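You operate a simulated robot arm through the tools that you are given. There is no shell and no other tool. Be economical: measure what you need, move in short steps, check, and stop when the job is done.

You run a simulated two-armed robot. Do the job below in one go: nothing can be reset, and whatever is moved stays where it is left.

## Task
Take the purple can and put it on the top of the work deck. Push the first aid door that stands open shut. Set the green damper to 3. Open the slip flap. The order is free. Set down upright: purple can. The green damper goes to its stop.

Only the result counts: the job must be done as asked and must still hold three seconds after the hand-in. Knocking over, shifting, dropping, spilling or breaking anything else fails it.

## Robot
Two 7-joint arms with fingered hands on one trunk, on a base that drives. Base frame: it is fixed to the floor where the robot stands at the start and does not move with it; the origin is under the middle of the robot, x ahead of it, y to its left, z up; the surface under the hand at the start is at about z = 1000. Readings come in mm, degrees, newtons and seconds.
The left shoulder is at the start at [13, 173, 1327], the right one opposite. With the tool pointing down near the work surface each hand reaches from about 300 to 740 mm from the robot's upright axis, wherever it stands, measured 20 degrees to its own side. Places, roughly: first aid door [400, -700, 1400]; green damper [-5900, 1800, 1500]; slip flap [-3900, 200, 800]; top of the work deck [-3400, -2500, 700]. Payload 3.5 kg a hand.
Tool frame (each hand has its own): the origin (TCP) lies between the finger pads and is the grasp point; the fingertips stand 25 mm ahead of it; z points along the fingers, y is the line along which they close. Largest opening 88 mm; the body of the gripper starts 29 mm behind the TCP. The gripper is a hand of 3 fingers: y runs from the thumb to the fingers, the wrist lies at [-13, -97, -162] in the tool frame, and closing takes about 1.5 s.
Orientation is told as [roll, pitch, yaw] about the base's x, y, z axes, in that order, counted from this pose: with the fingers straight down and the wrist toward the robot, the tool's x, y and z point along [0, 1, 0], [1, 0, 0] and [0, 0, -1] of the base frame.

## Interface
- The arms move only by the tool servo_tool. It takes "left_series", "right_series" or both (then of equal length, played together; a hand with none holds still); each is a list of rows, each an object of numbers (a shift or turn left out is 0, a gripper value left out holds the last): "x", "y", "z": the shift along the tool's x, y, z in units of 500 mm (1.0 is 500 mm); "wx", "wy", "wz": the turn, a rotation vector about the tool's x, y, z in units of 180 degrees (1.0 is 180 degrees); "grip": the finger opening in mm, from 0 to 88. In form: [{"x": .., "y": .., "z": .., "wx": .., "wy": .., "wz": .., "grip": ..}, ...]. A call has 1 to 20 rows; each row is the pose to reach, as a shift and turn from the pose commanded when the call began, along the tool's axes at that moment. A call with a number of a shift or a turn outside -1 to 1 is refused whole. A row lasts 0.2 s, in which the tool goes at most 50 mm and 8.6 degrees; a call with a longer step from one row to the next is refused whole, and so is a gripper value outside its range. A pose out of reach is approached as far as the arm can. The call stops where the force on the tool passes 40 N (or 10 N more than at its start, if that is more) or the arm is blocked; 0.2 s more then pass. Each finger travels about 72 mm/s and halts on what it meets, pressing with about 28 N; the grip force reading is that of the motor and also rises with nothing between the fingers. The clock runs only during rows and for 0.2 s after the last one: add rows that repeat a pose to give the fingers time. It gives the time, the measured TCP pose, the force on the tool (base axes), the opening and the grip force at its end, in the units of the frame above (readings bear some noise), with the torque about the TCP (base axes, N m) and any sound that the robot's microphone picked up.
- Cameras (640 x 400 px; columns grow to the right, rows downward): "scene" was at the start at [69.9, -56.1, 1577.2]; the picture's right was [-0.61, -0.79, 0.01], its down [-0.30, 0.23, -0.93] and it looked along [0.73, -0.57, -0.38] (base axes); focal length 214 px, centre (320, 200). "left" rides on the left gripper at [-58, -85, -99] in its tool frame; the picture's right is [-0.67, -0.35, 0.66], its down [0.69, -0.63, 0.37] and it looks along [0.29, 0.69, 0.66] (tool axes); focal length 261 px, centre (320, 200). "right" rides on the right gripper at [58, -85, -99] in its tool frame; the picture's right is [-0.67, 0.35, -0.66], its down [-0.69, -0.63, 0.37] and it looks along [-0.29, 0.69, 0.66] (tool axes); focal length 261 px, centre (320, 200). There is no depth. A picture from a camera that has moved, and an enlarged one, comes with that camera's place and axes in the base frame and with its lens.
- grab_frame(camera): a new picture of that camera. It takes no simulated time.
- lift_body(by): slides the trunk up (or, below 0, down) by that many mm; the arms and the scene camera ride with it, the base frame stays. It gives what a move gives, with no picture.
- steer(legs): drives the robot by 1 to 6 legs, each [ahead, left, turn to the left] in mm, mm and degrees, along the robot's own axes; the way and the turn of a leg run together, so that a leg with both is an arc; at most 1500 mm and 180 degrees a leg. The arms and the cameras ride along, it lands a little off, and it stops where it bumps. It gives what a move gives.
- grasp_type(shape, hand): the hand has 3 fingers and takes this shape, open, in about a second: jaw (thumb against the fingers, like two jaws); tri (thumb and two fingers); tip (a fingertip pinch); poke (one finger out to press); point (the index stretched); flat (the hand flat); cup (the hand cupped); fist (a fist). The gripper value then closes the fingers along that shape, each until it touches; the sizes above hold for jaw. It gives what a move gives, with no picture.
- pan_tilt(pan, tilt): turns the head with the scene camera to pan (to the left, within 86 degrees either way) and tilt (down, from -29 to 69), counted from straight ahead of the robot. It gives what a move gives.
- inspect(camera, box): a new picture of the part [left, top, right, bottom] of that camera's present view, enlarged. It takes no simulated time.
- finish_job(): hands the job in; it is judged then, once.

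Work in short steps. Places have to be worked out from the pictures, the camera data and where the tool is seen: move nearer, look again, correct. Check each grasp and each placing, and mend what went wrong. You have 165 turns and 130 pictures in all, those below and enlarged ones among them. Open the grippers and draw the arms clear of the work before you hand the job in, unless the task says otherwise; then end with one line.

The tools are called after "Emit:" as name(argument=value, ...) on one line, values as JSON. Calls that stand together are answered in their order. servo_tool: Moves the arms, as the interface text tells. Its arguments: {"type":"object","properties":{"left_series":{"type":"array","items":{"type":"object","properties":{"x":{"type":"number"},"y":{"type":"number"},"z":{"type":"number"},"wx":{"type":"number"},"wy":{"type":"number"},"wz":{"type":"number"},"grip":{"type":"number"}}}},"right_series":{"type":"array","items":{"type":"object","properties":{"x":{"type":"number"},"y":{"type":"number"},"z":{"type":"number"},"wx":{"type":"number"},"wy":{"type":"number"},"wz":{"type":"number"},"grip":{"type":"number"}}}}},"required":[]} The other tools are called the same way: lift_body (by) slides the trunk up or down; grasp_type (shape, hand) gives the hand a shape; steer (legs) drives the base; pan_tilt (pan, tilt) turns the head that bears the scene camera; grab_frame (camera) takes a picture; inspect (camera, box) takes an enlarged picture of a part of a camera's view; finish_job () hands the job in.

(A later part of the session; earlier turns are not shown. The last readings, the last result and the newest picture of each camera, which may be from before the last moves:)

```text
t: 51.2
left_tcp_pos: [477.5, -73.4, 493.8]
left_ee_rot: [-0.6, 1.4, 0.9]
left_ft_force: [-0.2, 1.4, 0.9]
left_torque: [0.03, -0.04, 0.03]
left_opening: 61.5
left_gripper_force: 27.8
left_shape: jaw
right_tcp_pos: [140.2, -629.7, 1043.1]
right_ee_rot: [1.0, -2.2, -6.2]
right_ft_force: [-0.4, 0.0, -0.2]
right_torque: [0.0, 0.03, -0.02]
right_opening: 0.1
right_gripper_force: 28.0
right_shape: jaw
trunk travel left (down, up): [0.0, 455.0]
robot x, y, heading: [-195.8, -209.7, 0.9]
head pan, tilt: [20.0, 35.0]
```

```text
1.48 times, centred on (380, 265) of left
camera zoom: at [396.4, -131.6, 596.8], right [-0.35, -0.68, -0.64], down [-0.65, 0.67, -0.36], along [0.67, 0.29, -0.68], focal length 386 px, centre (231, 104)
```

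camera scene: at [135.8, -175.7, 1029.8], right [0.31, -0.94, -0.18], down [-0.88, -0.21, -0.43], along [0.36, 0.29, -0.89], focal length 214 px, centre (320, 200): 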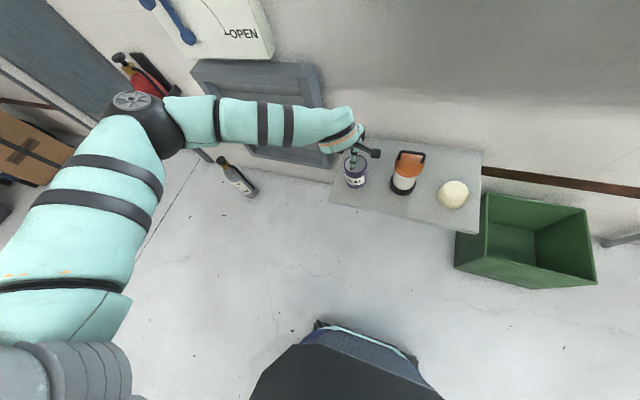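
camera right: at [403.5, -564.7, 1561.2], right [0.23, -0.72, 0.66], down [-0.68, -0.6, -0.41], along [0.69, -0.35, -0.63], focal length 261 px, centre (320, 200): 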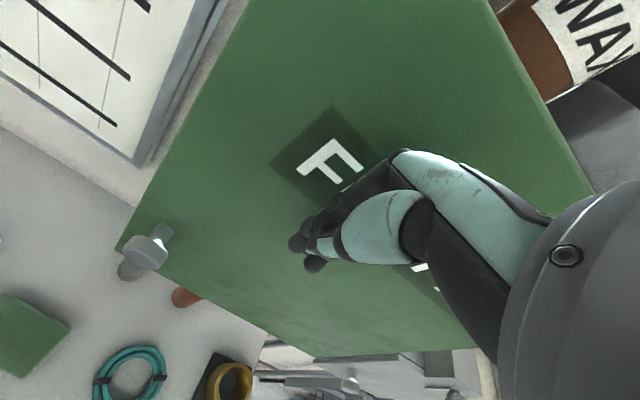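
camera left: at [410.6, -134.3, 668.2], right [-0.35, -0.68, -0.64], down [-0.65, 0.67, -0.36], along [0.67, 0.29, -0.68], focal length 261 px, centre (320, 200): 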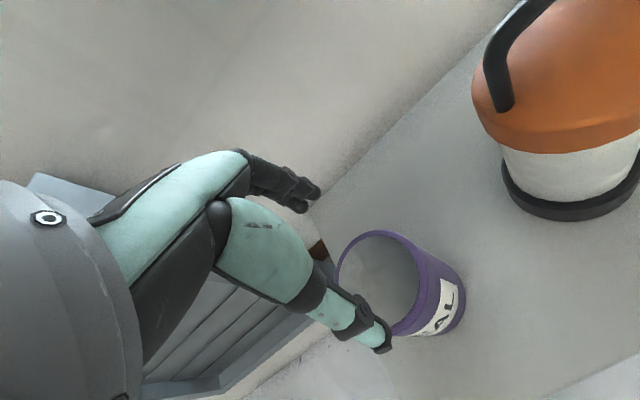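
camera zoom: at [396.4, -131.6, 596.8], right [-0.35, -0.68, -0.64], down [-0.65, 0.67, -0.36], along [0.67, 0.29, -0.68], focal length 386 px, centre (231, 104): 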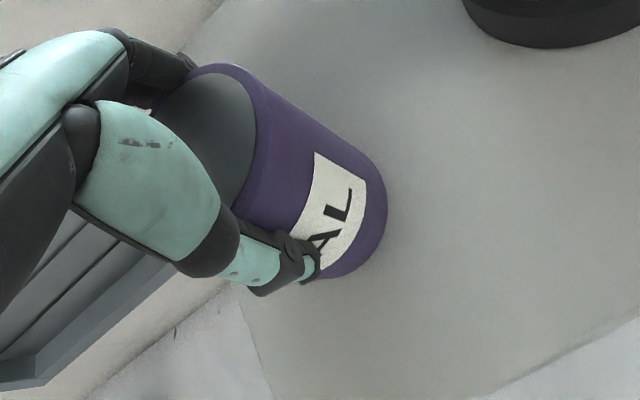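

Gripped at 61.5 mm opening. Lift 70 mm and check.

Emit:
servo_tool(left_series=[{"z": -0.04}, {"z": -0.08}, {"z": -0.12}, {"z": -0.16}, {"z": -0.16}])

Emit:
grab_frame(camera="left")

Emit:
grab_frame(camera="scene")

```text
t: 52.4
left_tcp_pos: [480.9, -74.7, 571.0]
left_ee_rot: [-0.6, 1.4, 1.0]
left_ft_force: [-0.5, 0.4, -2.8]
left_torque: [0.01, 0.0, -0.01]
left_opening: 61.3
left_gripper_force: 28.1
left_shape: jaw
right_tcp_pos: [142.2, -629.5, 1042.7]
right_ee_rot: [1.1, -2.3, -6.1]
right_ft_force: [-0.1, -0.4, 0.8]
right_torque: [-0.01, -0.03, 0.02]
right_opening: 0.0
right_gripper_force: 28.2
right_shape: jaw
trunk travel left (down, up): [0.0, 455.0]
robot x, y, heading: [-197.6, -211.1, 1.0]
head pan, tilt: [20.0, 35.0]
```

```text
98 pictures are left
camera left: at [400.5, -132.1, 674.4], right [-0.35, -0.68, -0.64], down [-0.65, 0.67, -0.36], along [0.67, 0.29, -0.68], focal length 261 px, centre (320, 200)
```

left: 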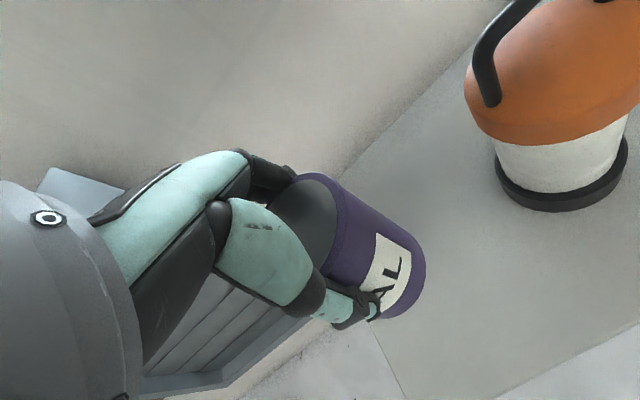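

```text
97 pictures are left
camera scene: at [136.8, -175.8, 1029.3], right [0.31, -0.94, -0.18], down [-0.88, -0.21, -0.43], along [0.36, 0.29, -0.89], focal length 214 px, centre (320, 200)
```

scene: 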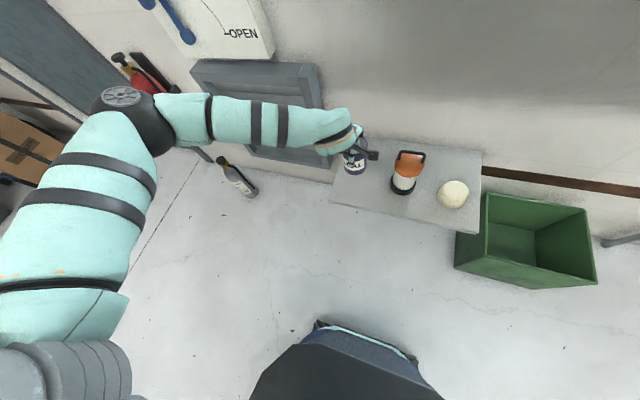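

Can is held upright. Back out from under the bench, then raise the trunk a bit.

Emit:
steer(legs=[[-300, 0, 0]])

Emit:
lift_body(by=300)

Emit:
pan_tilt(pan=86, tilt=15)

Emit:
grab_frame(camera="scene")

```text
t: 54.4
left_tcp_pos: [183.9, -80.3, 572.5]
left_ee_rot: [-0.6, 1.4, 0.6]
left_ft_force: [0.0, -0.6, -2.7]
left_torque: [0.0, 0.0, -0.04]
left_opening: 61.2
left_gripper_force: 28.6
left_shape: jaw
right_tcp_pos: [-159.4, -633.7, 1042.8]
right_ee_rot: [1.2, -2.3, -6.4]
right_ft_force: [0.3, -0.3, -0.7]
right_torque: [-0.01, -0.01, 0.01]
right_opening: 0.1
right_gripper_force: 28.0
right_shape: jaw
trunk travel left (down, up): [0.0, 455.0]
robot x, y, heading: [-492.9, -212.3, 0.5]
head pan, tilt: [20.0, 35.0]
```

```text
t: 57.4
left_tcp_pos: [184.2, -79.5, 869.9]
left_ee_rot: [-0.5, 1.5, 0.5]
left_ft_force: [0.6, 0.6, -2.9]
left_torque: [-0.01, -0.01, 0.04]
left_opening: 61.1
left_gripper_force: 28.0
left_shape: jaw
right_tcp_pos: [-157.6, -634.1, 1343.4]
right_ee_rot: [1.1, -2.2, -6.4]
right_ft_force: [0.2, -0.3, -0.7]
right_torque: [0.01, -0.02, -0.02]
right_opening: 0.1
right_gripper_force: 28.1
right_shape: jaw
trunk travel left (down, up): [-300.0, 155.0]
robot x, y, heading: [-493.2, -213.3, 0.5]
head pan, tilt: [20.0, 35.0]
```

```text
t: 58.8
left_tcp_pos: [184.2, -78.9, 871.2]
left_ee_rot: [-0.6, 1.4, 0.6]
left_ft_force: [-0.1, -0.1, -3.4]
left_torque: [-0.02, 0.02, -0.02]
left_opening: 61.3
left_gripper_force: 27.7
left_shape: jaw
right_tcp_pos: [-159.6, -633.8, 1343.4]
right_ee_rot: [1.1, -2.3, -6.4]
right_ft_force: [0.7, -0.4, -1.3]
right_torque: [0.0, 0.01, -0.01]
right_opening: 0.0
right_gripper_force: 27.9
right_shape: jaw
trunk travel left (down, up): [-300.0, 155.0]
robot x, y, heading: [-493.6, -214.5, 0.4]
head pan, tilt: [85.9, 15.0]
```

```text
96 pictures are left
camera scene: at [-459.7, -120.7, 1485.1], right [1.0, -0.06, -0.07], down [-0.08, -0.26, -0.96], along [0.04, 0.96, -0.26], focal length 214 px, centre (320, 200)
```

scene: 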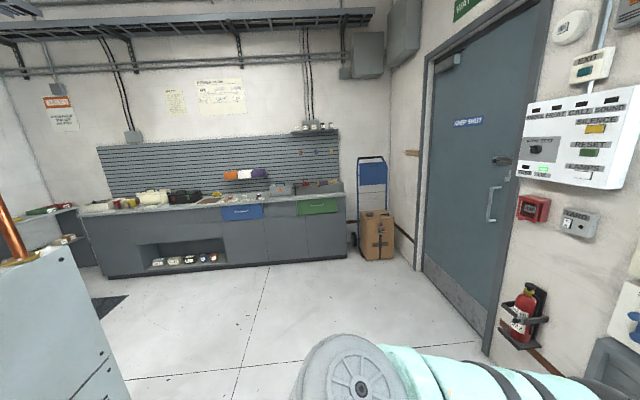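

There is open floor to the left. I'll tuck the can closer, strafe left ~600 mm, then turn to look to the back of the room.

Emit:
servo_tool(left_series=[{"x": 0.02, "y": -0.07}, {"x": 0.04, "y": -0.14}, {"x": 0.06, "y": -0.21}, {"x": 0.08, "y": -0.28}, {"x": 0.1, "y": -0.35}, {"x": 0.12, "y": -0.42}, {"x": 0.14, "y": -0.48}, {"x": 0.14, "y": -0.5}, {"x": 0.14, "y": -0.5}])

Emit:
steer(legs=[[0, 600, 0], [0, 0, 90]])

Emit:
grab_frame(camera="scene")

Emit:
pan_tilt(pan=10, tilt=15)

Emit:
grab_frame(camera="scene")

```text
t: 60.8
left_tcp_pos: [-7.2, -26.6, 874.6]
left_ee_rot: [-0.7, 1.5, 0.6]
left_ft_force: [0.2, 0.2, -2.9]
left_torque: [0.01, 0.02, -0.01]
left_opening: 61.0
left_gripper_force: 28.3
left_shape: jaw
left hand out of reach, approached as far as the arm can: row 6, 7, 8, 9
right_tcp_pos: [-158.0, -635.0, 1342.5]
right_ee_rot: [1.2, -2.3, -6.4]
right_ft_force: [-0.3, 0.3, -0.2]
right_torque: [-0.02, 0.01, 0.0]
right_opening: 0.1
right_gripper_force: 27.8
right_shape: jaw
trunk travel left (down, up): [-300.0, 155.0]
robot x, y, heading: [-493.3, -215.3, 0.9]
head pan, tilt: [85.9, 15.0]
```

```text
t: 68.0
left_tcp_pos: [-698.9, 857.4, 875.2]
left_ee_rot: [-0.6, 1.5, 91.5]
left_ft_force: [0.2, -0.8, -2.9]
left_torque: [-0.03, 0.01, 0.0]
left_opening: 60.5
left_gripper_force: 27.9
left_shape: jaw
right_tcp_pos: [-88.4, 715.1, 1343.2]
right_ee_rot: [1.1, -2.2, 84.5]
right_ft_force: [0.1, -0.2, 0.0]
right_torque: [-0.01, 0.01, 0.01]
right_opening: 0.0
right_gripper_force: 27.9
right_shape: jaw
trunk travel left (down, up): [-300.0, 155.0]
robot x, y, heading: [-502.9, 375.8, 91.3]
head pan, tilt: [85.9, 15.0]
```

```text
95 pictures are left
camera scene: at [-594.9, 405.3, 1485.2], right [0.05, 1.0, -0.07], down [0.26, -0.07, -0.96], along [-0.96, 0.03, -0.26], focal length 214 px, centre (320, 200)
```

scene: 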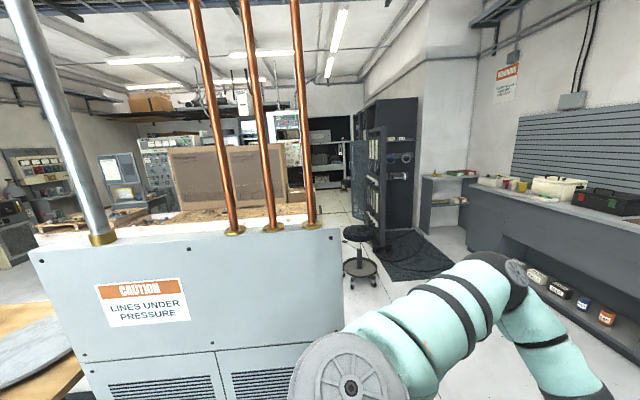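

```text
t: 69.5
left_tcp_pos: [-699.1, 856.9, 874.1]
left_ee_rot: [-0.5, 1.6, 91.6]
left_ft_force: [-0.7, -0.5, -2.7]
left_torque: [-0.03, 0.02, 0.0]
left_opening: 60.8
left_gripper_force: 27.9
left_shape: jaw
right_tcp_pos: [-88.0, 714.6, 1343.1]
right_ee_rot: [1.1, -2.3, 84.4]
right_ft_force: [-0.3, 0.7, -0.4]
right_torque: [0.0, 0.03, -0.02]
right_opening: 0.1
right_gripper_force: 28.1
right_shape: jaw
trunk travel left (down, up): [-300.0, 155.0]
robot x, y, heading: [-506.6, 374.3, 91.5]
head pan, tilt: [10.0, 15.0]
```

```text
94 pictures are left
camera scene: at [-520.4, 492.4, 1479.6], right [0.98, 0.2, -0.01], down [0.05, -0.32, -0.95], along [-0.19, 0.93, -0.32], focal length 214 px, centre (320, 200)
```

scene: 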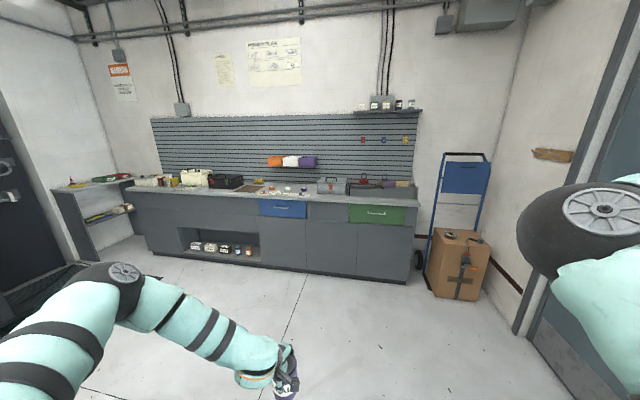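

A machine occupies x≈-1170, y -392…484; the aisle beyond is along y 500–2400. I'll zoom in to see the far areas.

Emit:
pan_tilt(pan=86, tilt=5)

Emit:
inspect(camera="scene", box=[0, 130, 320, 290])

Emit:
inspect(camera="scene", box=[300, 100, 540, 260])

```text
t: 71.0
left_tcp_pos: [-699.1, 857.5, 873.3]
left_ee_rot: [-0.6, 1.6, 91.4]
left_ft_force: [-0.2, -0.8, -2.6]
left_torque: [0.0, 0.01, 0.0]
left_opening: 60.7
left_gripper_force: 27.9
left_shape: jaw
right_tcp_pos: [-87.8, 713.9, 1342.3]
right_ee_rot: [1.1, -2.3, 84.5]
right_ft_force: [-0.1, -0.8, 0.0]
right_torque: [-0.03, -0.02, 0.02]
right_opening: 0.1
right_gripper_force: 27.8
right_shape: jaw
trunk travel left (down, up): [-300.0, 155.0]
robot x, y, heading: [-503.3, 371.2, 91.3]
head pan, tilt: [85.9, 5.0]
```

```text
2.00 times, centred on (160, 210) of scene
camera zoom: at [-593.5, 406.4, 1501.3], right [0.05, 1.0, -0.07], down [0.09, -0.07, -0.99], along [-0.99, 0.04, -0.09], focal length 429 px, centre (640, 180)
```

zoom: 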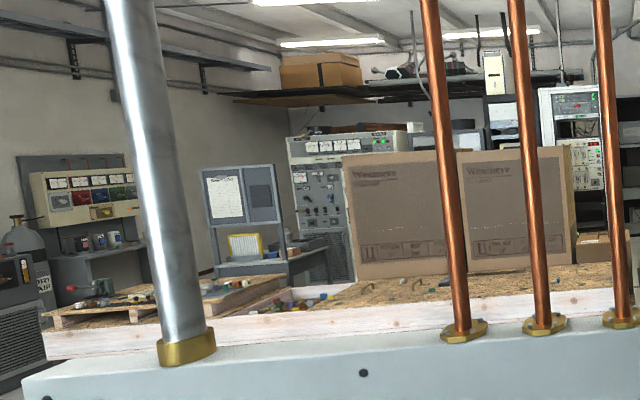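

```text
2.50 times, centred on (420, 180) of scene
camera zoom: at [-593.5, 406.4, 1501.3], right [0.05, 1.0, -0.07], down [0.09, -0.07, -0.99], along [-0.99, 0.04, -0.09], focal length 536 px, centre (70, 250)
```

zoom: 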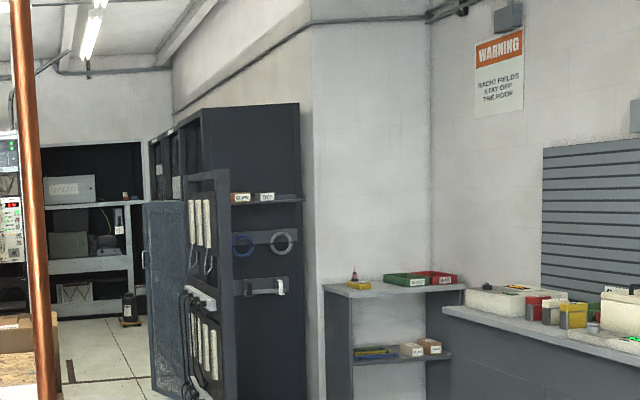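

I'll drive up the aisle (+y), turn left to face -x, and look.

Emit:
steer(legs=[[850, 0, 0], [0, 0, 90]])

Emit:
pan_tilt(pan=5, tilt=15)

Emit:
grab_frame(camera="scene")

```text
t: 79.4
left_tcp_pos: [-1006.3, 1052.3, 873.9]
left_ee_rot: [-0.6, 1.5, -177.9]
left_ft_force: [0.3, 1.0, -2.6]
left_torque: [-0.02, -0.02, -0.02]
left_opening: 60.8
left_gripper_force: 27.6
left_shape: jaw
right_tcp_pos: [-871.0, 1665.3, 1342.6]
right_ee_rot: [1.2, -2.3, 175.0]
right_ft_force: [-0.2, 0.6, -0.6]
right_torque: [0.02, -0.02, 0.02]
right_opening: 0.0
right_gripper_force: 28.1
right_shape: jaw
trunk travel left (down, up): [-300.0, 155.0]
robot x, y, heading: [-529.0, 1253.2, -177.8]
head pan, tilt: [85.9, 5.0]
```

```text
t: 81.0
left_tcp_pos: [-1006.3, 1053.2, 874.1]
left_ee_rot: [-0.7, 1.5, -177.8]
left_ft_force: [-0.8, 0.1, -2.8]
left_torque: [0.03, -0.06, -0.02]
left_opening: 60.5
left_gripper_force: 27.8
left_shape: jaw
right_tcp_pos: [-869.7, 1665.2, 1342.4]
right_ee_rot: [1.1, -2.2, 175.0]
right_ft_force: [0.4, 0.5, 0.4]
right_torque: [0.0, -0.01, -0.01]
right_opening: 0.1
right_gripper_force: 27.8
right_shape: jaw
trunk travel left (down, up): [-300.0, 155.0]
robot x, y, heading: [-521.9, 1251.1, -177.9]
head pan, tilt: [5.0, 15.0]
```

```text
91 pictures are left
camera scene: at [-642.9, 1242.2, 1479.5], right [-0.12, 0.99, -0.01], down [0.32, 0.03, -0.95], along [-0.94, -0.12, -0.32], focal length 214 px, centre (320, 200)
```

scene: 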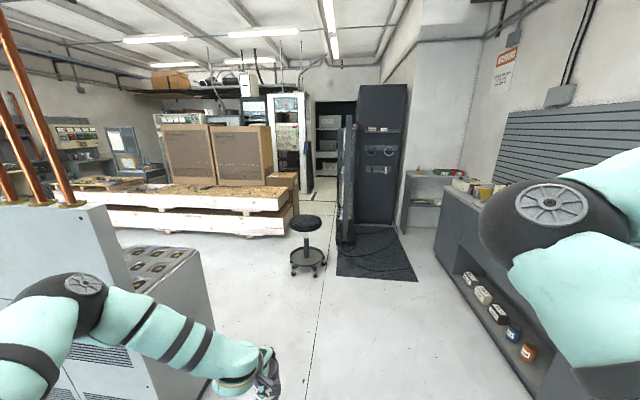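

Stool at about (-2590,855), lumber stack front x≈-3350. I'll go forward 1250, turn left to face -y, and look for the work deck.

Emit:
steer(legs=[[1250, 0, 0], [0, 0, 88]])

Emit:
grab_frame(camera="scene")

```text
t: 90.9
left_tcp_pos: [-1557.1, 718.3, 873.6]
left_ee_rot: [-0.6, 1.5, -89.5]
left_ft_force: [-0.6, -0.4, -3.2]
left_torque: [0.02, 0.01, 0.01]
left_opening: 60.5
left_gripper_force: 27.8
left_shape: jaw
right_tcp_pos: [-2164.9, 870.4, 1343.1]
right_ee_rot: [1.1, -2.3, -96.4]
right_ft_force: [0.2, 0.4, 0.2]
right_torque: [-0.04, 0.0, -0.04]
right_opening: 0.0
right_gripper_force: 28.0
right_shape: jaw
trunk travel left (down, up): [-300.0, 155.0]
robot x, y, heading: [-1743.6, 1205.4, -89.6]
head pan, tilt: [5.0, 15.0]
```

```text
90 pictures are left
camera scene: at [-1734.4, 1085.7, 1479.5], right [-1.0, -0.09, -0.01], down [-0.03, 0.32, -0.95], along [0.09, -0.94, -0.32], focal length 214 px, centre (320, 200)
```

scene: 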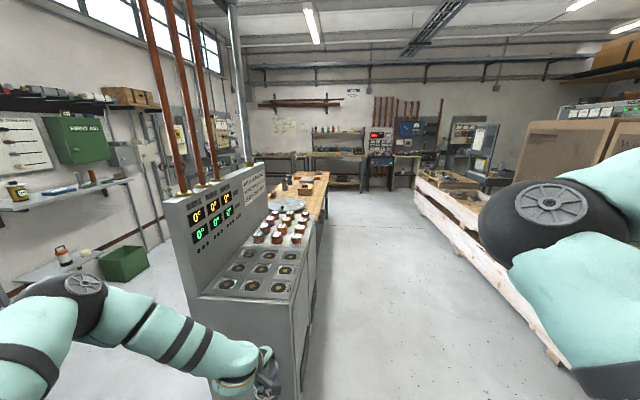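

Corridor runs between the machine (x≈-1600) and lumber (x≈-3250). Strafe right, then drive down the corridor.

Emit:
steer(legs=[[0, 280, 0]])

```text
t: 92.8
left_tcp_pos: [-1272.7, 724.9, 873.3]
left_ee_rot: [-0.5, 1.5, -88.8]
left_ft_force: [-0.5, 0.8, -2.6]
left_torque: [0.02, 0.03, -0.02]
left_opening: 60.5
left_gripper_force: 28.1
left_shape: jaw
right_tcp_pos: [-1883.2, 869.7, 1341.3]
right_ee_rot: [1.2, -2.3, -95.7]
right_ft_force: [0.5, -0.7, -0.3]
right_torque: [0.02, 0.01, -0.03]
right_opening: 0.1
right_gripper_force: 28.1
right_shape: jaw
trunk travel left (down, up): [-300.0, 155.0]
robot x, y, heading: [-1463.8, 1207.3, -88.7]
head pan, tilt: [5.0, 15.0]
```

I moved left by mistake (no contact). Now go right 600 to x≈-2060, then forward 1400.

Emit:
steer(legs=[[0, -600, 0], [1200, 0, 0]])

Emit:
grab_frame(camera="scene")

```text
t: 102.0
left_tcp_pos: [-1843.3, -494.4, 875.0]
left_ee_rot: [-0.6, 1.4, -88.4]
left_ft_force: [-0.6, 0.8, -3.4]
left_torque: [-0.02, -0.01, 0.02]
left_opening: 60.3
left_gripper_force: 27.5
left_shape: jaw
right_tcp_pos: [-2452.8, -352.3, 1343.0]
right_ee_rot: [1.0, -2.3, -95.4]
right_ft_force: [-0.6, 0.2, -0.3]
right_torque: [0.0, -0.01, -0.04]
right_opening: 0.0
right_gripper_force: 27.9
right_shape: jaw
trunk travel left (down, up): [-300.0, 155.0]
robot x, y, heading: [-2040.2, -7.9, -88.5]
head pan, tilt: [5.0, 15.0]
```

```text
89 pictures are left
camera scene: at [-2027.0, -129.5, 1479.6], right [-0.99, -0.11, -0.01], down [-0.03, 0.32, -0.95], along [0.11, -0.94, -0.32], focal length 214 px, centre (320, 200)
```

scene: 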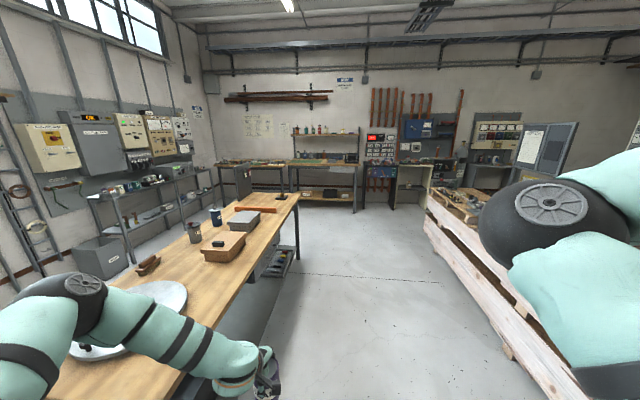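

Continue 1400 mm forward, drifting right.

Emit:
steer(legs=[[1400, -200, 0]])

Emit:
pan_tilt(pan=-25, tilt=20)

Emit:
grab_frame(camera="scene")

```text
t: 109.0
left_tcp_pos: [-2083.8, -1906.5, 873.7]
left_ee_rot: [-0.5, 1.5, -92.2]
left_ft_force: [-0.3, -0.9, -2.7]
left_torque: [-0.01, 0.0, 0.02]
left_opening: 60.1
left_gripper_force: 28.2
left_shape: jaw
right_tcp_pos: [-2684.1, -1725.8, 1342.3]
right_ee_rot: [1.1, -2.3, -99.2]
right_ft_force: [0.8, 0.9, -0.1]
right_torque: [0.0, -0.01, 0.02]
right_opening: 0.1
right_gripper_force: 28.0
right_shape: jaw
trunk travel left (down, up): [-300.0, 155.0]
robot x, y, heading: [-2251.3, -1412.0, -92.1]
head pan, tilt: [5.0, 15.0]
```

```text
t: 110.0
left_tcp_pos: [-2083.8, -1907.5, 874.4]
left_ee_rot: [-0.6, 1.5, -92.0]
left_ft_force: [-0.2, 0.5, -2.3]
left_torque: [-0.04, 0.01, 0.02]
left_opening: 60.2
left_gripper_force: 28.3
left_shape: jaw
right_tcp_pos: [-2683.3, -1727.4, 1343.6]
right_ee_rot: [1.0, -2.3, -99.2]
right_ft_force: [-0.2, 0.4, -0.4]
right_torque: [-0.01, 0.03, -0.02]
right_opening: 0.1
right_gripper_force: 28.0
right_shape: jaw
trunk travel left (down, up): [-300.0, 155.0]
robot x, y, heading: [-2247.8, -1414.1, -92.2]
head pan, tilt: [-25.0, 20.0]
```

```text
88 pictures are left
camera scene: at [-2291.3, -1521.0, 1472.0], right [-0.89, 0.45, 0.03], down [0.16, 0.36, -0.92], along [-0.43, -0.81, -0.4], focal length 214 px, centre (320, 200)
```

scene: 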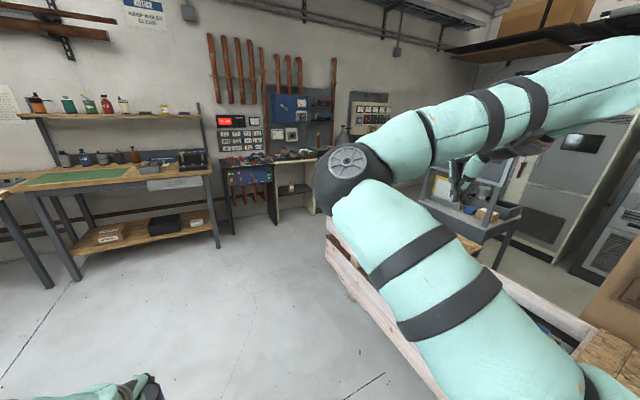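

The right arm blocks the view. Go forward 500 and turn right 60° to see the region around (-3400,-2500).

Emit:
steer(legs=[[600, 150, -40]])

Emit:
pan_tilt(pan=5, tilt=20)

Emit:
grab_frame(camera="scene")

```text
t: 113.5
left_tcp_pos: [-2519.3, -2501.4, 874.7]
left_ee_rot: [-0.5, 1.6, -131.6]
left_ft_force: [0.7, -0.4, -2.3]
left_torque: [0.0, -0.02, 0.0]
left_opening: 60.3
left_gripper_force: 27.8
left_shape: jaw
right_tcp_pos: [-2868.9, -1979.6, 1343.0]
right_ee_rot: [1.1, -2.3, -138.7]
right_ft_force: [0.1, 0.3, 0.0]
right_torque: [-0.03, -0.03, 0.01]
right_opening: 0.0
right_gripper_force: 28.0
right_shape: jaw
trunk travel left (down, up): [-300.0, 155.0]
robot x, y, heading: [-2335.5, -2013.1, -131.8]
head pan, tilt: [-25.0, 20.0]
```

```text
t: 114.4
left_tcp_pos: [-2518.3, -2501.7, 873.4]
left_ee_rot: [-0.6, 1.5, -131.5]
left_ft_force: [-0.8, -0.4, -3.1]
left_torque: [-0.01, -0.02, 0.01]
left_opening: 60.0
left_gripper_force: 27.3
left_shape: jaw
right_tcp_pos: [-2868.5, -1980.0, 1341.1]
right_ee_rot: [1.2, -2.3, -138.6]
right_ft_force: [0.1, -0.3, -0.6]
right_torque: [-0.01, 0.0, 0.05]
right_opening: 0.0
right_gripper_force: 27.8
right_shape: jaw
trunk travel left (down, up): [-300.0, 155.0]
robot x, y, heading: [-2333.5, -2016.0, -131.7]
head pan, tilt: [5.0, 20.0]
```

```text
87 pictures are left
camera scene: at [-2404.7, -2107.4, 1471.4], right [-0.8, 0.6, -0.01], down [0.24, 0.32, -0.92], along [-0.55, -0.74, -0.4], focal length 214 px, centre (320, 200)
```

scene: 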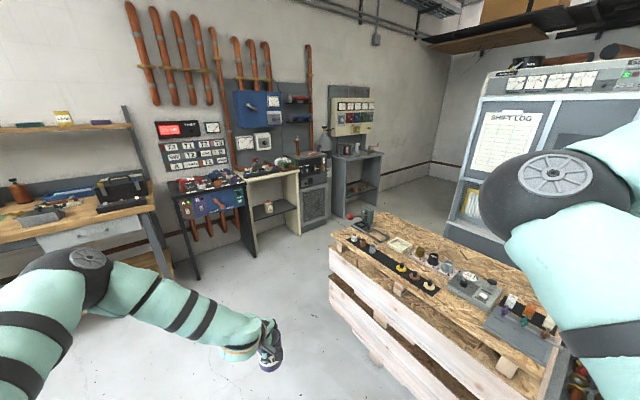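

This OSB-topped deck (front edge x≈-3190, y -3000…-2000, z≈700) matches the work deck. Inspect its top for free space.

Emit:
inspect(camera="scene", box=[320, 190, 580, 390])

```text
2.00 times, centred on (450, 290) of scene
camera zoom: at [-2404.7, -2107.4, 1471.4], right [-0.8, 0.6, -0.01], down [0.24, 0.32, -0.92], along [-0.55, -0.74, -0.4], focal length 429 px, centre (60, 20)
```

zoom: 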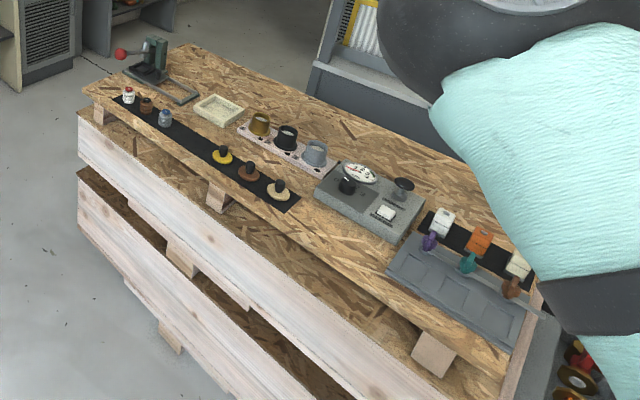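

Free spot at the deck's front around (-3260,-2290), between the black strip and the grey pad. Turn to face the deck squarely and approach partway.

Emit:
steer(legs=[[0, 0, -48], [250, 90, 0]])

Emit:
pan_tilt(pan=10, tilt=35)

Emit:
grab_frame(camera="scene")

Emit:
grab_frame(camera="left")

```text
t: 118.5
left_tcp_pos: [-3066.6, -2285.8, 875.8]
left_ee_rot: [-0.6, 1.5, 179.9]
left_ft_force: [0.7, 1.0, -2.6]
left_torque: [0.0, -0.02, 0.03]
left_opening: 59.6
left_gripper_force: 28.1
left_shape: jaw
right_tcp_pos: [-2907.4, -1679.6, 1343.1]
right_ee_rot: [1.2, -2.3, 172.8]
right_ft_force: [-0.4, 0.2, 0.6]
right_torque: [-0.01, 0.01, 0.0]
right_opening: 0.1
right_gripper_force: 28.0
right_shape: jaw
trunk travel left (down, up): [-300.0, 155.0]
robot x, y, heading: [-2579.5, -2101.0, 179.9]
head pan, tilt: [5.0, 20.0]
```

```text
t: 119.3
left_tcp_pos: [-3069.1, -2285.9, 874.2]
left_ee_rot: [-0.6, 1.6, 179.9]
left_ft_force: [-0.7, -0.4, -3.6]
left_torque: [0.0, -0.01, 0.0]
left_opening: 59.7
left_gripper_force: 27.7
left_shape: jaw
right_tcp_pos: [-2908.7, -1680.2, 1343.2]
right_ee_rot: [1.0, -2.3, 172.8]
right_ft_force: [0.3, -1.1, 0.5]
right_torque: [0.0, -0.01, -0.02]
right_opening: 0.0
right_gripper_force: 28.0
right_shape: jaw
trunk travel left (down, up): [-300.0, 155.0]
robot x, y, heading: [-2577.6, -2098.9, 180.0]
head pan, tilt: [10.0, 35.0]
```

```text
85 pictures are left
camera scene: at [-2689.9, -2117.6, 1448.0], right [-0.17, 0.99, -0.01], down [0.62, 0.1, -0.78], along [-0.77, -0.14, -0.62], focal length 214 px, centre (320, 200)
```

scene: 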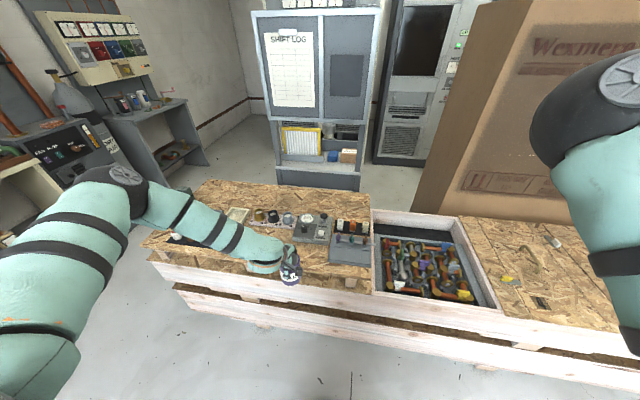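

```text
84 pictures are left
camera left: at [-2985.8, -2229.8, 977.1], right [0.37, 0.68, -0.64], down [0.64, -0.68, -0.36], along [-0.68, -0.28, -0.68], focal length 261 px, centre (320, 200)
```

left: 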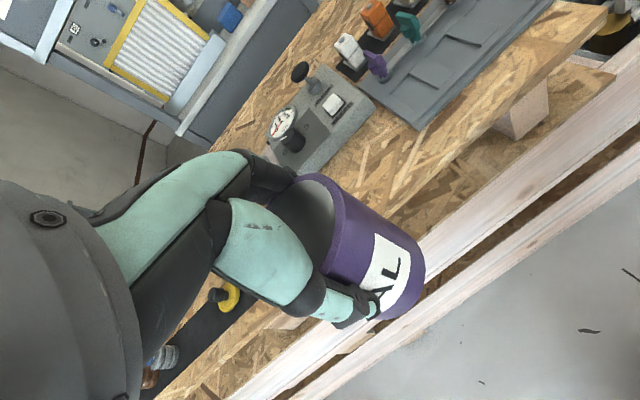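

Deck top z≈700, front edge x≈-3140 at y≈-2210. Target for the can: (-3215,-2288). Advance the hand 147 mm at the current height (can bottom ≈782).

Emit:
servo_tool(left_series=[{"y": 0.06}, {"y": 0.12}, {"y": 0.18}, {"y": 0.24}, {"y": 0.294}, {"y": 0.294}])

Emit:
grab_frame(camera="left")

Emit:
inspect(camera="scene", box=[140, 180, 400, 330])

```text
t: 120.7
left_tcp_pos: [-3212.8, -2286.2, 868.7]
left_ee_rot: [-0.6, 1.5, 179.9]
left_ft_force: [0.7, -0.1, -3.3]
left_torque: [0.0, -0.01, 0.0]
left_opening: 59.6
left_gripper_force: 28.2
left_shape: jaw
right_tcp_pos: [-2908.3, -1679.0, 1342.6]
right_ee_rot: [1.0, -2.3, 172.8]
right_ft_force: [-0.3, 0.4, -0.1]
right_torque: [-0.01, 0.0, 0.0]
right_opening: 0.3
right_gripper_force: 27.9
right_shape: jaw
trunk travel left (down, up): [-300.0, 155.0]
robot x, y, heading: [-2576.5, -2102.3, 179.8]
head pan, tilt: [10.0, 35.0]
```

```text
83 pictures are left
camera left: at [-3131.3, -2229.9, 971.7], right [0.37, 0.68, -0.64], down [0.64, -0.68, -0.36], along [-0.68, -0.28, -0.68], focal length 261 px, centre (320, 200)
```

left: 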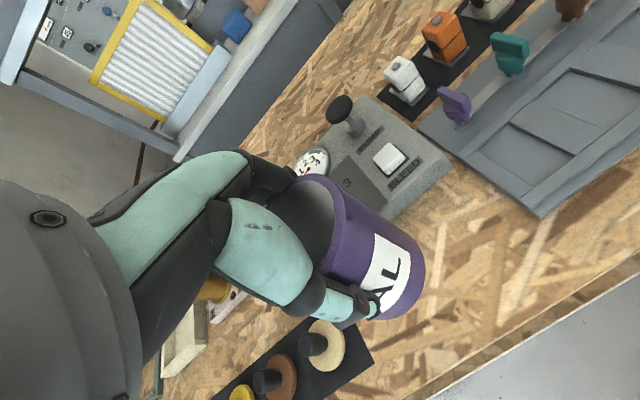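

```text
2.46 times, centred on (270, 255) of scene
camera zoom: at [-2688.9, -2117.5, 1448.1], right [-0.17, 0.99, -0.01], down [0.62, 0.1, -0.78], along [-0.77, -0.14, -0.62], focal length 528 px, centre (443, 65)
```

zoom: 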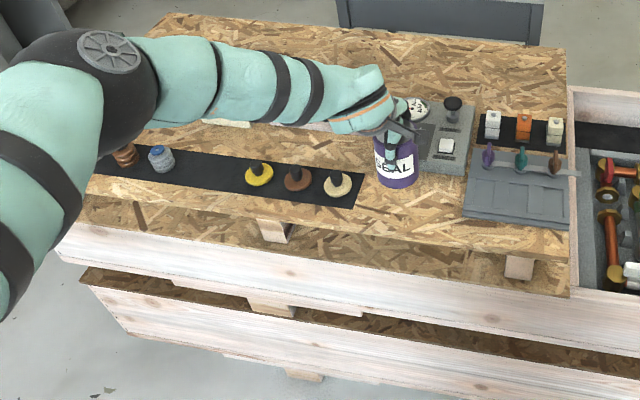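

The landing spot is clear all round. Lower 66 mm first, then creep down.

Emit:
servo_tool(left_series=[{"z": 0.04}, {"z": 0.08}, {"z": 0.11}, {"z": 0.132}, {"z": 0.132}])

Emit:
inspect(camera="scene", box=[250, 200, 370, 290])

```text
t: 121.9
left_tcp_pos: [-3212.5, -2284.4, 804.6]
left_ee_rot: [-0.6, 1.4, 179.8]
left_ft_force: [-0.4, 0.3, 0.7]
left_torque: [0.02, 0.11, 0.02]
left_opening: 59.7
left_gripper_force: 28.1
left_shape: jaw
right_tcp_pos: [-2907.8, -1678.9, 1343.1]
right_ee_rot: [1.2, -2.4, 172.8]
right_ft_force: [0.3, -0.6, -0.8]
right_torque: [0.03, -0.01, 0.04]
right_opening: 0.0
right_gripper_force: 28.6
right_shape: jaw
trunk travel left (down, up): [-300.0, 155.0]
robot x, y, heading: [-2579.7, -2102.7, 180.0]
head pan, tilt: [10.0, 35.0]
```

```text
4.44 times, centred on (310, 245) of scene
camera zoom: at [-2688.6, -2117.2, 1448.1], right [-0.17, 0.99, -0.01], down [0.62, 0.1, -0.78], along [-0.77, -0.14, -0.62], focal length 953 px, centre (364, 0)
```

zoom: 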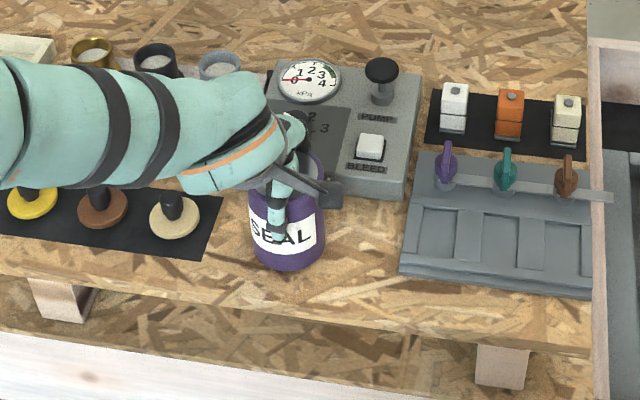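

Force went from -3 to +0.7 N, so the can is touching. Creep a couple of mm more.

Emit:
servo_tool(left_series=[{"z": 0.004}, {"z": 0.006}, {"z": 0.006}])

```text
t: 122.7
left_tcp_pos: [-3212.1, -2284.3, 803.3]
left_ee_rot: [-0.5, 1.3, 179.8]
left_ft_force: [0.0, 1.1, 11.3]
left_torque: [0.01, 0.47, -0.02]
left_opening: 59.6
left_gripper_force: 27.5
left_shape: jaw
right_tcp_pos: [-2905.4, -1679.3, 1341.9]
right_ee_rot: [1.1, -2.4, 172.8]
right_ft_force: [-1.0, -1.2, -0.9]
right_torque: [0.03, 0.0, -0.02]
right_opening: 0.0
right_gripper_force: 27.8
right_shape: jaw
trunk travel left (down, up): [-300.0, 155.0]
robot x, y, heading: [-2581.3, -2104.9, 179.8]
head pan, tilt: [10.0, 35.0]
```

Firmly seated. Open the fingers gently, then rise.

Emit:
servo_tool(left_series=[{"z": -0.004, "grip": 66}, {"z": -0.004, "grip": 72}, {"z": -0.004, "grip": 80}, {"z": -0.004, "grip": 84}, {"z": -0.004, "grip": 84}, {"z": -0.004}])

Emit:
inspect(camera="left", box=[200, 100, 560, 400])

```text
t: 124.1
left_tcp_pos: [-3212.2, -2284.9, 802.7]
left_ee_rot: [-0.7, 1.6, 179.9]
left_ft_force: [-1.8, 1.2, 0.5]
left_torque: [0.0, 0.18, -0.04]
left_opening: 62.8
left_gripper_force: 28.2
left_shape: jaw
right_tcp_pos: [-2908.1, -1680.0, 1343.2]
right_ee_rot: [1.2, -2.3, 172.8]
right_ft_force: [0.7, -0.5, -0.8]
right_torque: [-0.03, -0.01, -0.02]
right_opening: 0.0
right_gripper_force: 28.1
right_shape: jaw
trunk travel left (down, up): [-300.0, 155.0]
robot x, y, heading: [-2580.3, -2100.8, 179.9]
head pan, tilt: [10.0, 35.0]
```

```text
1.33 times, centred on (380, 250) of left
camera zoom: at [-3129.2, -2229.1, 906.9], right [0.37, 0.68, -0.64], down [0.64, -0.68, -0.36], along [-0.68, -0.28, -0.68], focal length 348 px, centre (240, 133)
```

zoom: 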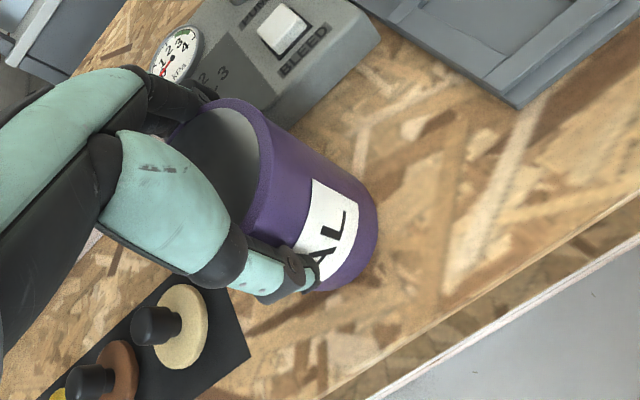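

The opening reading is only 62.8 mm. Wait a bit longer with the open command and re-read.

Emit:
servo_tool(left_series=[{"grip": 70}, {"grip": 70}, {"grip": 70}, {"grip": 70}])

Emit:
inspect(camera="left", box=[200, 100, 560, 400])

Emit:
inspect(camera="scene", box=[250, 200, 370, 290])

```text
t: 125.1
left_tcp_pos: [-3211.5, -2285.5, 803.9]
left_ee_rot: [-0.6, 1.5, 179.9]
left_ft_force: [0.5, 0.8, 0.4]
left_torque: [0.01, 0.01, 0.03]
left_opening: 70.0
left_gripper_force: 0.0
left_shape: jaw
right_tcp_pos: [-2908.0, -1680.1, 1342.9]
right_ee_rot: [1.3, -2.4, 172.9]
right_ft_force: [0.8, -0.2, -0.6]
right_torque: [0.02, -0.01, -0.02]
right_opening: 0.0
right_gripper_force: 27.8
right_shape: jaw
trunk travel left (down, up): [-300.0, 155.0]
robot x, y, heading: [-2576.2, -2099.4, 180.0]
head pan, tilt: [10.0, 35.0]
```

```text
1.33 times, centred on (380, 250) of left
camera zoom: at [-3129.0, -2229.1, 906.7], right [0.37, 0.68, -0.64], down [0.64, -0.68, -0.36], along [-0.68, -0.28, -0.68], focal length 348 px, centre (240, 133)
```

zoom: 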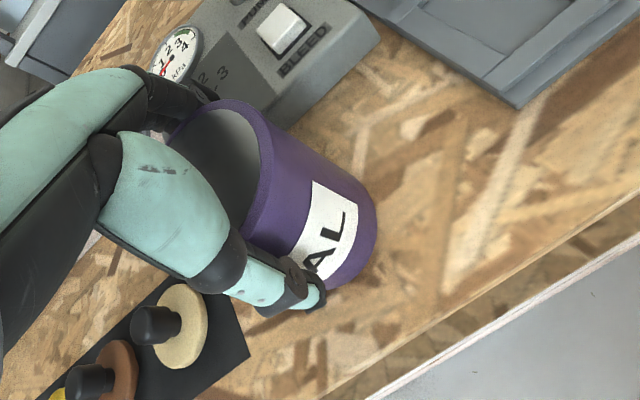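

```text
4.44 times, centred on (310, 245) of scene
camera zoom: at [-2688.5, -2117.2, 1448.1], right [-0.17, 0.99, -0.01], down [0.62, 0.1, -0.78], along [-0.77, -0.14, -0.62], focal length 953 px, centre (364, 0)
```

zoom: 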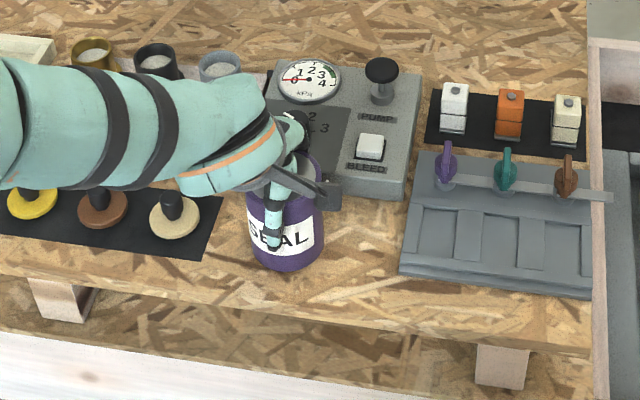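

Released cleanly, can upright. Open to 84 and rise straight up.

Emit:
servo_tool(left_series=[{"grip": 80}, {"grip": 80}, {"grip": 80}, {"z": -0.04}, {"z": -0.08}, {"z": -0.14}, {"z": -0.2}, {"z": -0.26}, {"z": -0.3}, {"z": -0.3}])

Emit:
inspect(camera="scene", box=[220, 180, 400, 300])

```text
t: 127.3
left_tcp_pos: [-3217.2, -2286.8, 953.7]
left_ee_rot: [-0.7, 1.7, 179.9]
left_ft_force: [0.8, -0.8, -3.0]
left_torque: [-0.05, 0.0, 0.0]
left_opening: 62.5
left_gripper_force: 28.0
left_shape: jaw
right_tcp_pos: [-2909.4, -1679.1, 1342.8]
right_ee_rot: [1.1, -2.2, 172.8]
right_ft_force: [0.5, 0.4, 0.7]
right_torque: [0.04, 0.03, -0.01]
right_opening: 0.0
right_gripper_force: 28.0
right_shape: jaw
trunk travel left (down, up): [-300.0, 155.0]
robot x, y, heading: [-2578.4, -2100.1, 180.0]
head pan, tilt: [10.0, 35.0]
```

```text
3.33 times, centred on (310, 240) of scene
camera zoom: at [-2689.5, -2117.4, 1448.0], right [-0.17, 0.99, -0.01], down [0.62, 0.1, -0.78], along [-0.77, -0.14, -0.63], focal length 715 px, centre (353, 67)
```

zoom: 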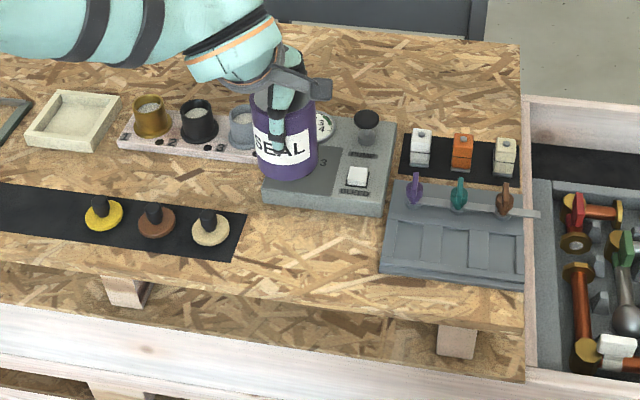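

The can came up with the hand: rows with grip left out evidently re-closed the fingers. It's still held upright; I'll lower it straight back with the grip stated in every row.

Emit:
servo_tool(left_series=[{"z": 0.06, "grip": 45}, {"z": 0.12, "grip": 45}, {"z": 0.18, "grip": 45}, {"z": 0.23, "grip": 45}, {"z": 0.27, "grip": 45}, {"z": 0.29, "grip": 45}, {"z": 0.29, "grip": 45}])

Emit:
inspect(camera="scene", box=[250, 200, 370, 290])

```text
t: 128.9
left_tcp_pos: [-3212.4, -2286.0, 808.9]
left_ee_rot: [-0.6, 1.5, 179.9]
left_ft_force: [0.3, -0.7, 0.0]
left_torque: [0.03, 0.0, -0.05]
left_opening: 59.5
left_gripper_force: 27.8
left_shape: jaw
right_tcp_pos: [-2908.4, -1678.0, 1342.0]
right_ee_rot: [1.2, -2.3, 172.8]
right_ft_force: [0.4, -0.3, -0.7]
right_torque: [-0.01, 0.01, 0.02]
right_opening: 0.1
right_gripper_force: 27.9
right_shape: jaw
trunk travel left (down, up): [-300.0, 155.0]
robot x, y, heading: [-2578.6, -2102.0, 179.7]
head pan, tilt: [10.0, 35.0]
```

```text
4.44 times, centred on (310, 245) of scene
camera zoom: at [-2689.3, -2117.4, 1448.0], right [-0.17, 0.99, -0.01], down [0.62, 0.1, -0.78], along [-0.77, -0.14, -0.63], focal length 953 px, centre (364, 0)
```

zoom: 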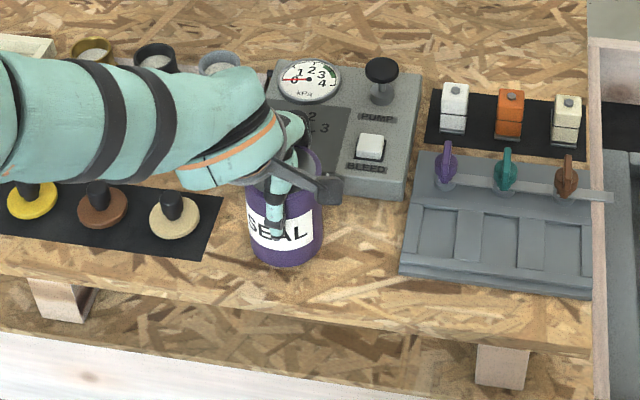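

Contact regained (weight off). Open to 70 explicitly, then read.

Emit:
servo_tool(left_series=[{"z": 0.002, "grip": 45}, {"z": 0.002, "grip": 70}, {"z": 0.002, "grip": 70}, {"z": 0.002, "grip": 70}, {"z": 0.002, "grip": 70}, {"z": 0.002, "grip": 70}])

Emit:
servo_tool(left_series=[{"grip": 80}, {"grip": 80}, {"grip": 80}, {"grip": 80}, {"grip": 80}])

Emit:
inspect(camera="left", box=[200, 100, 560, 400])

```text
t: 130.3
left_tcp_pos: [-3212.3, -2284.6, 808.5]
left_ee_rot: [-0.7, 1.6, 179.9]
left_ft_force: [0.4, 0.9, -0.4]
left_torque: [0.01, 0.02, 0.02]
left_opening: 69.7
left_gripper_force: 0.1
left_shape: jaw
right_tcp_pos: [-2908.4, -1679.0, 1342.1]
right_ee_rot: [1.2, -2.3, 172.7]
right_ft_force: [-0.1, -0.1, 0.6]
right_torque: [0.02, 0.02, 0.02]
right_opening: 0.0
right_gripper_force: 28.0
right_shape: jaw
trunk travel left (down, up): [-300.0, 155.0]
robot x, y, heading: [-2576.9, -2102.7, 179.8]
head pan, tilt: [10.0, 35.0]
```

```text
t: 131.5
left_tcp_pos: [-3212.8, -2285.4, 807.7]
left_ee_rot: [-0.6, 1.5, 179.9]
left_ft_force: [0.1, 1.2, 0.4]
left_torque: [-0.02, 0.0, 0.01]
left_opening: 80.7
left_gripper_force: 0.1
left_shape: jaw
right_tcp_pos: [-2908.6, -1679.4, 1341.5]
right_ee_rot: [1.1, -2.2, 172.8]
right_ft_force: [-0.2, 0.0, -0.5]
right_torque: [-0.02, 0.0, 0.04]
right_opening: 0.2
right_gripper_force: 27.8
right_shape: jaw
trunk travel left (down, up): [-300.0, 155.0]
robot x, y, heading: [-2578.5, -2103.6, 179.7]
head pan, tilt: [10.0, 35.0]
```

```text
1.33 times, centred on (380, 250) of left
camera zoom: at [-3130.0, -2228.5, 911.2], right [0.37, 0.68, -0.64], down [0.64, -0.68, -0.36], along [-0.68, -0.28, -0.68], focal length 348 px, centre (240, 133)
```

zoom: 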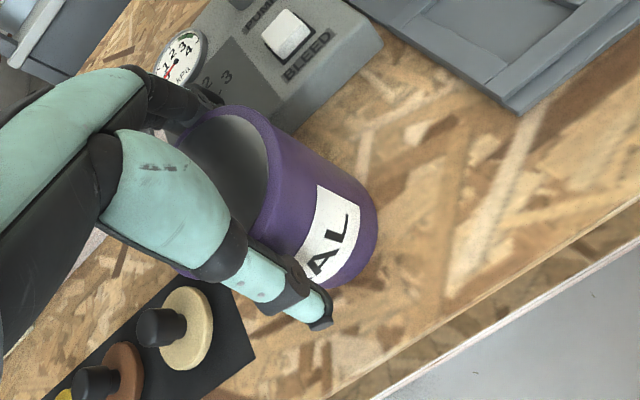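

Now open at 80.7. Rise with the grip explicitly held at 80 in each row.

Emit:
servo_tool(left_series=[{"z": -0.03, "grip": 80}, {"z": -0.06, "grip": 80}, {"z": -0.1, "grip": 80}, {"z": -0.16, "grip": 80}, {"z": -0.22, "grip": 80}, {"z": -0.28, "grip": 80}, {"z": -0.3, "grip": 80}])

Emit:
inspect(camera="scene", box=[220, 180, 400, 300])

```text
t: 133.1
left_tcp_pos: [-3217.3, -2285.9, 957.0]
left_ee_rot: [-0.6, 1.5, 179.9]
left_ft_force: [0.5, 0.1, -0.2]
left_torque: [0.01, 0.02, -0.01]
left_opening: 79.7
left_gripper_force: 0.0
left_shape: jaw
right_tcp_pos: [-2907.7, -1679.9, 1343.1]
right_ee_rot: [1.2, -2.3, 172.7]
right_ft_force: [-1.0, -0.4, 0.3]
right_torque: [0.0, -0.01, -0.01]
right_opening: 0.1
right_gripper_force: 28.1
right_shape: jaw
trunk travel left (down, up): [-300.0, 155.0]
robot x, y, heading: [-2578.7, -2102.5, 180.0]
head pan, tilt: [10.0, 35.0]
```

```text
3.33 times, centred on (310, 240) of scene
camera zoom: at [-2688.7, -2117.2, 1448.0], right [-0.17, 0.99, -0.01], down [0.62, 0.1, -0.78], along [-0.77, -0.14, -0.62], focal length 715 px, centre (353, 67)
```

zoom: 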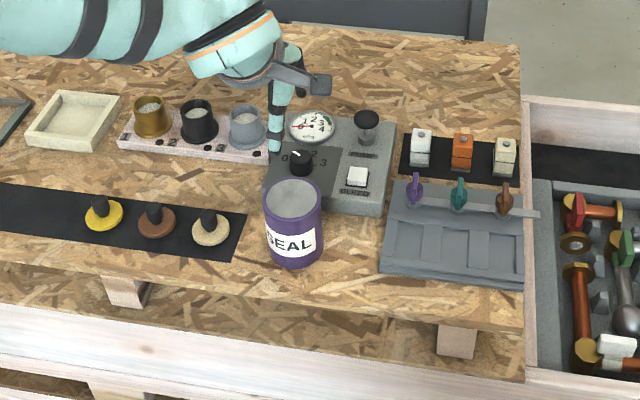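

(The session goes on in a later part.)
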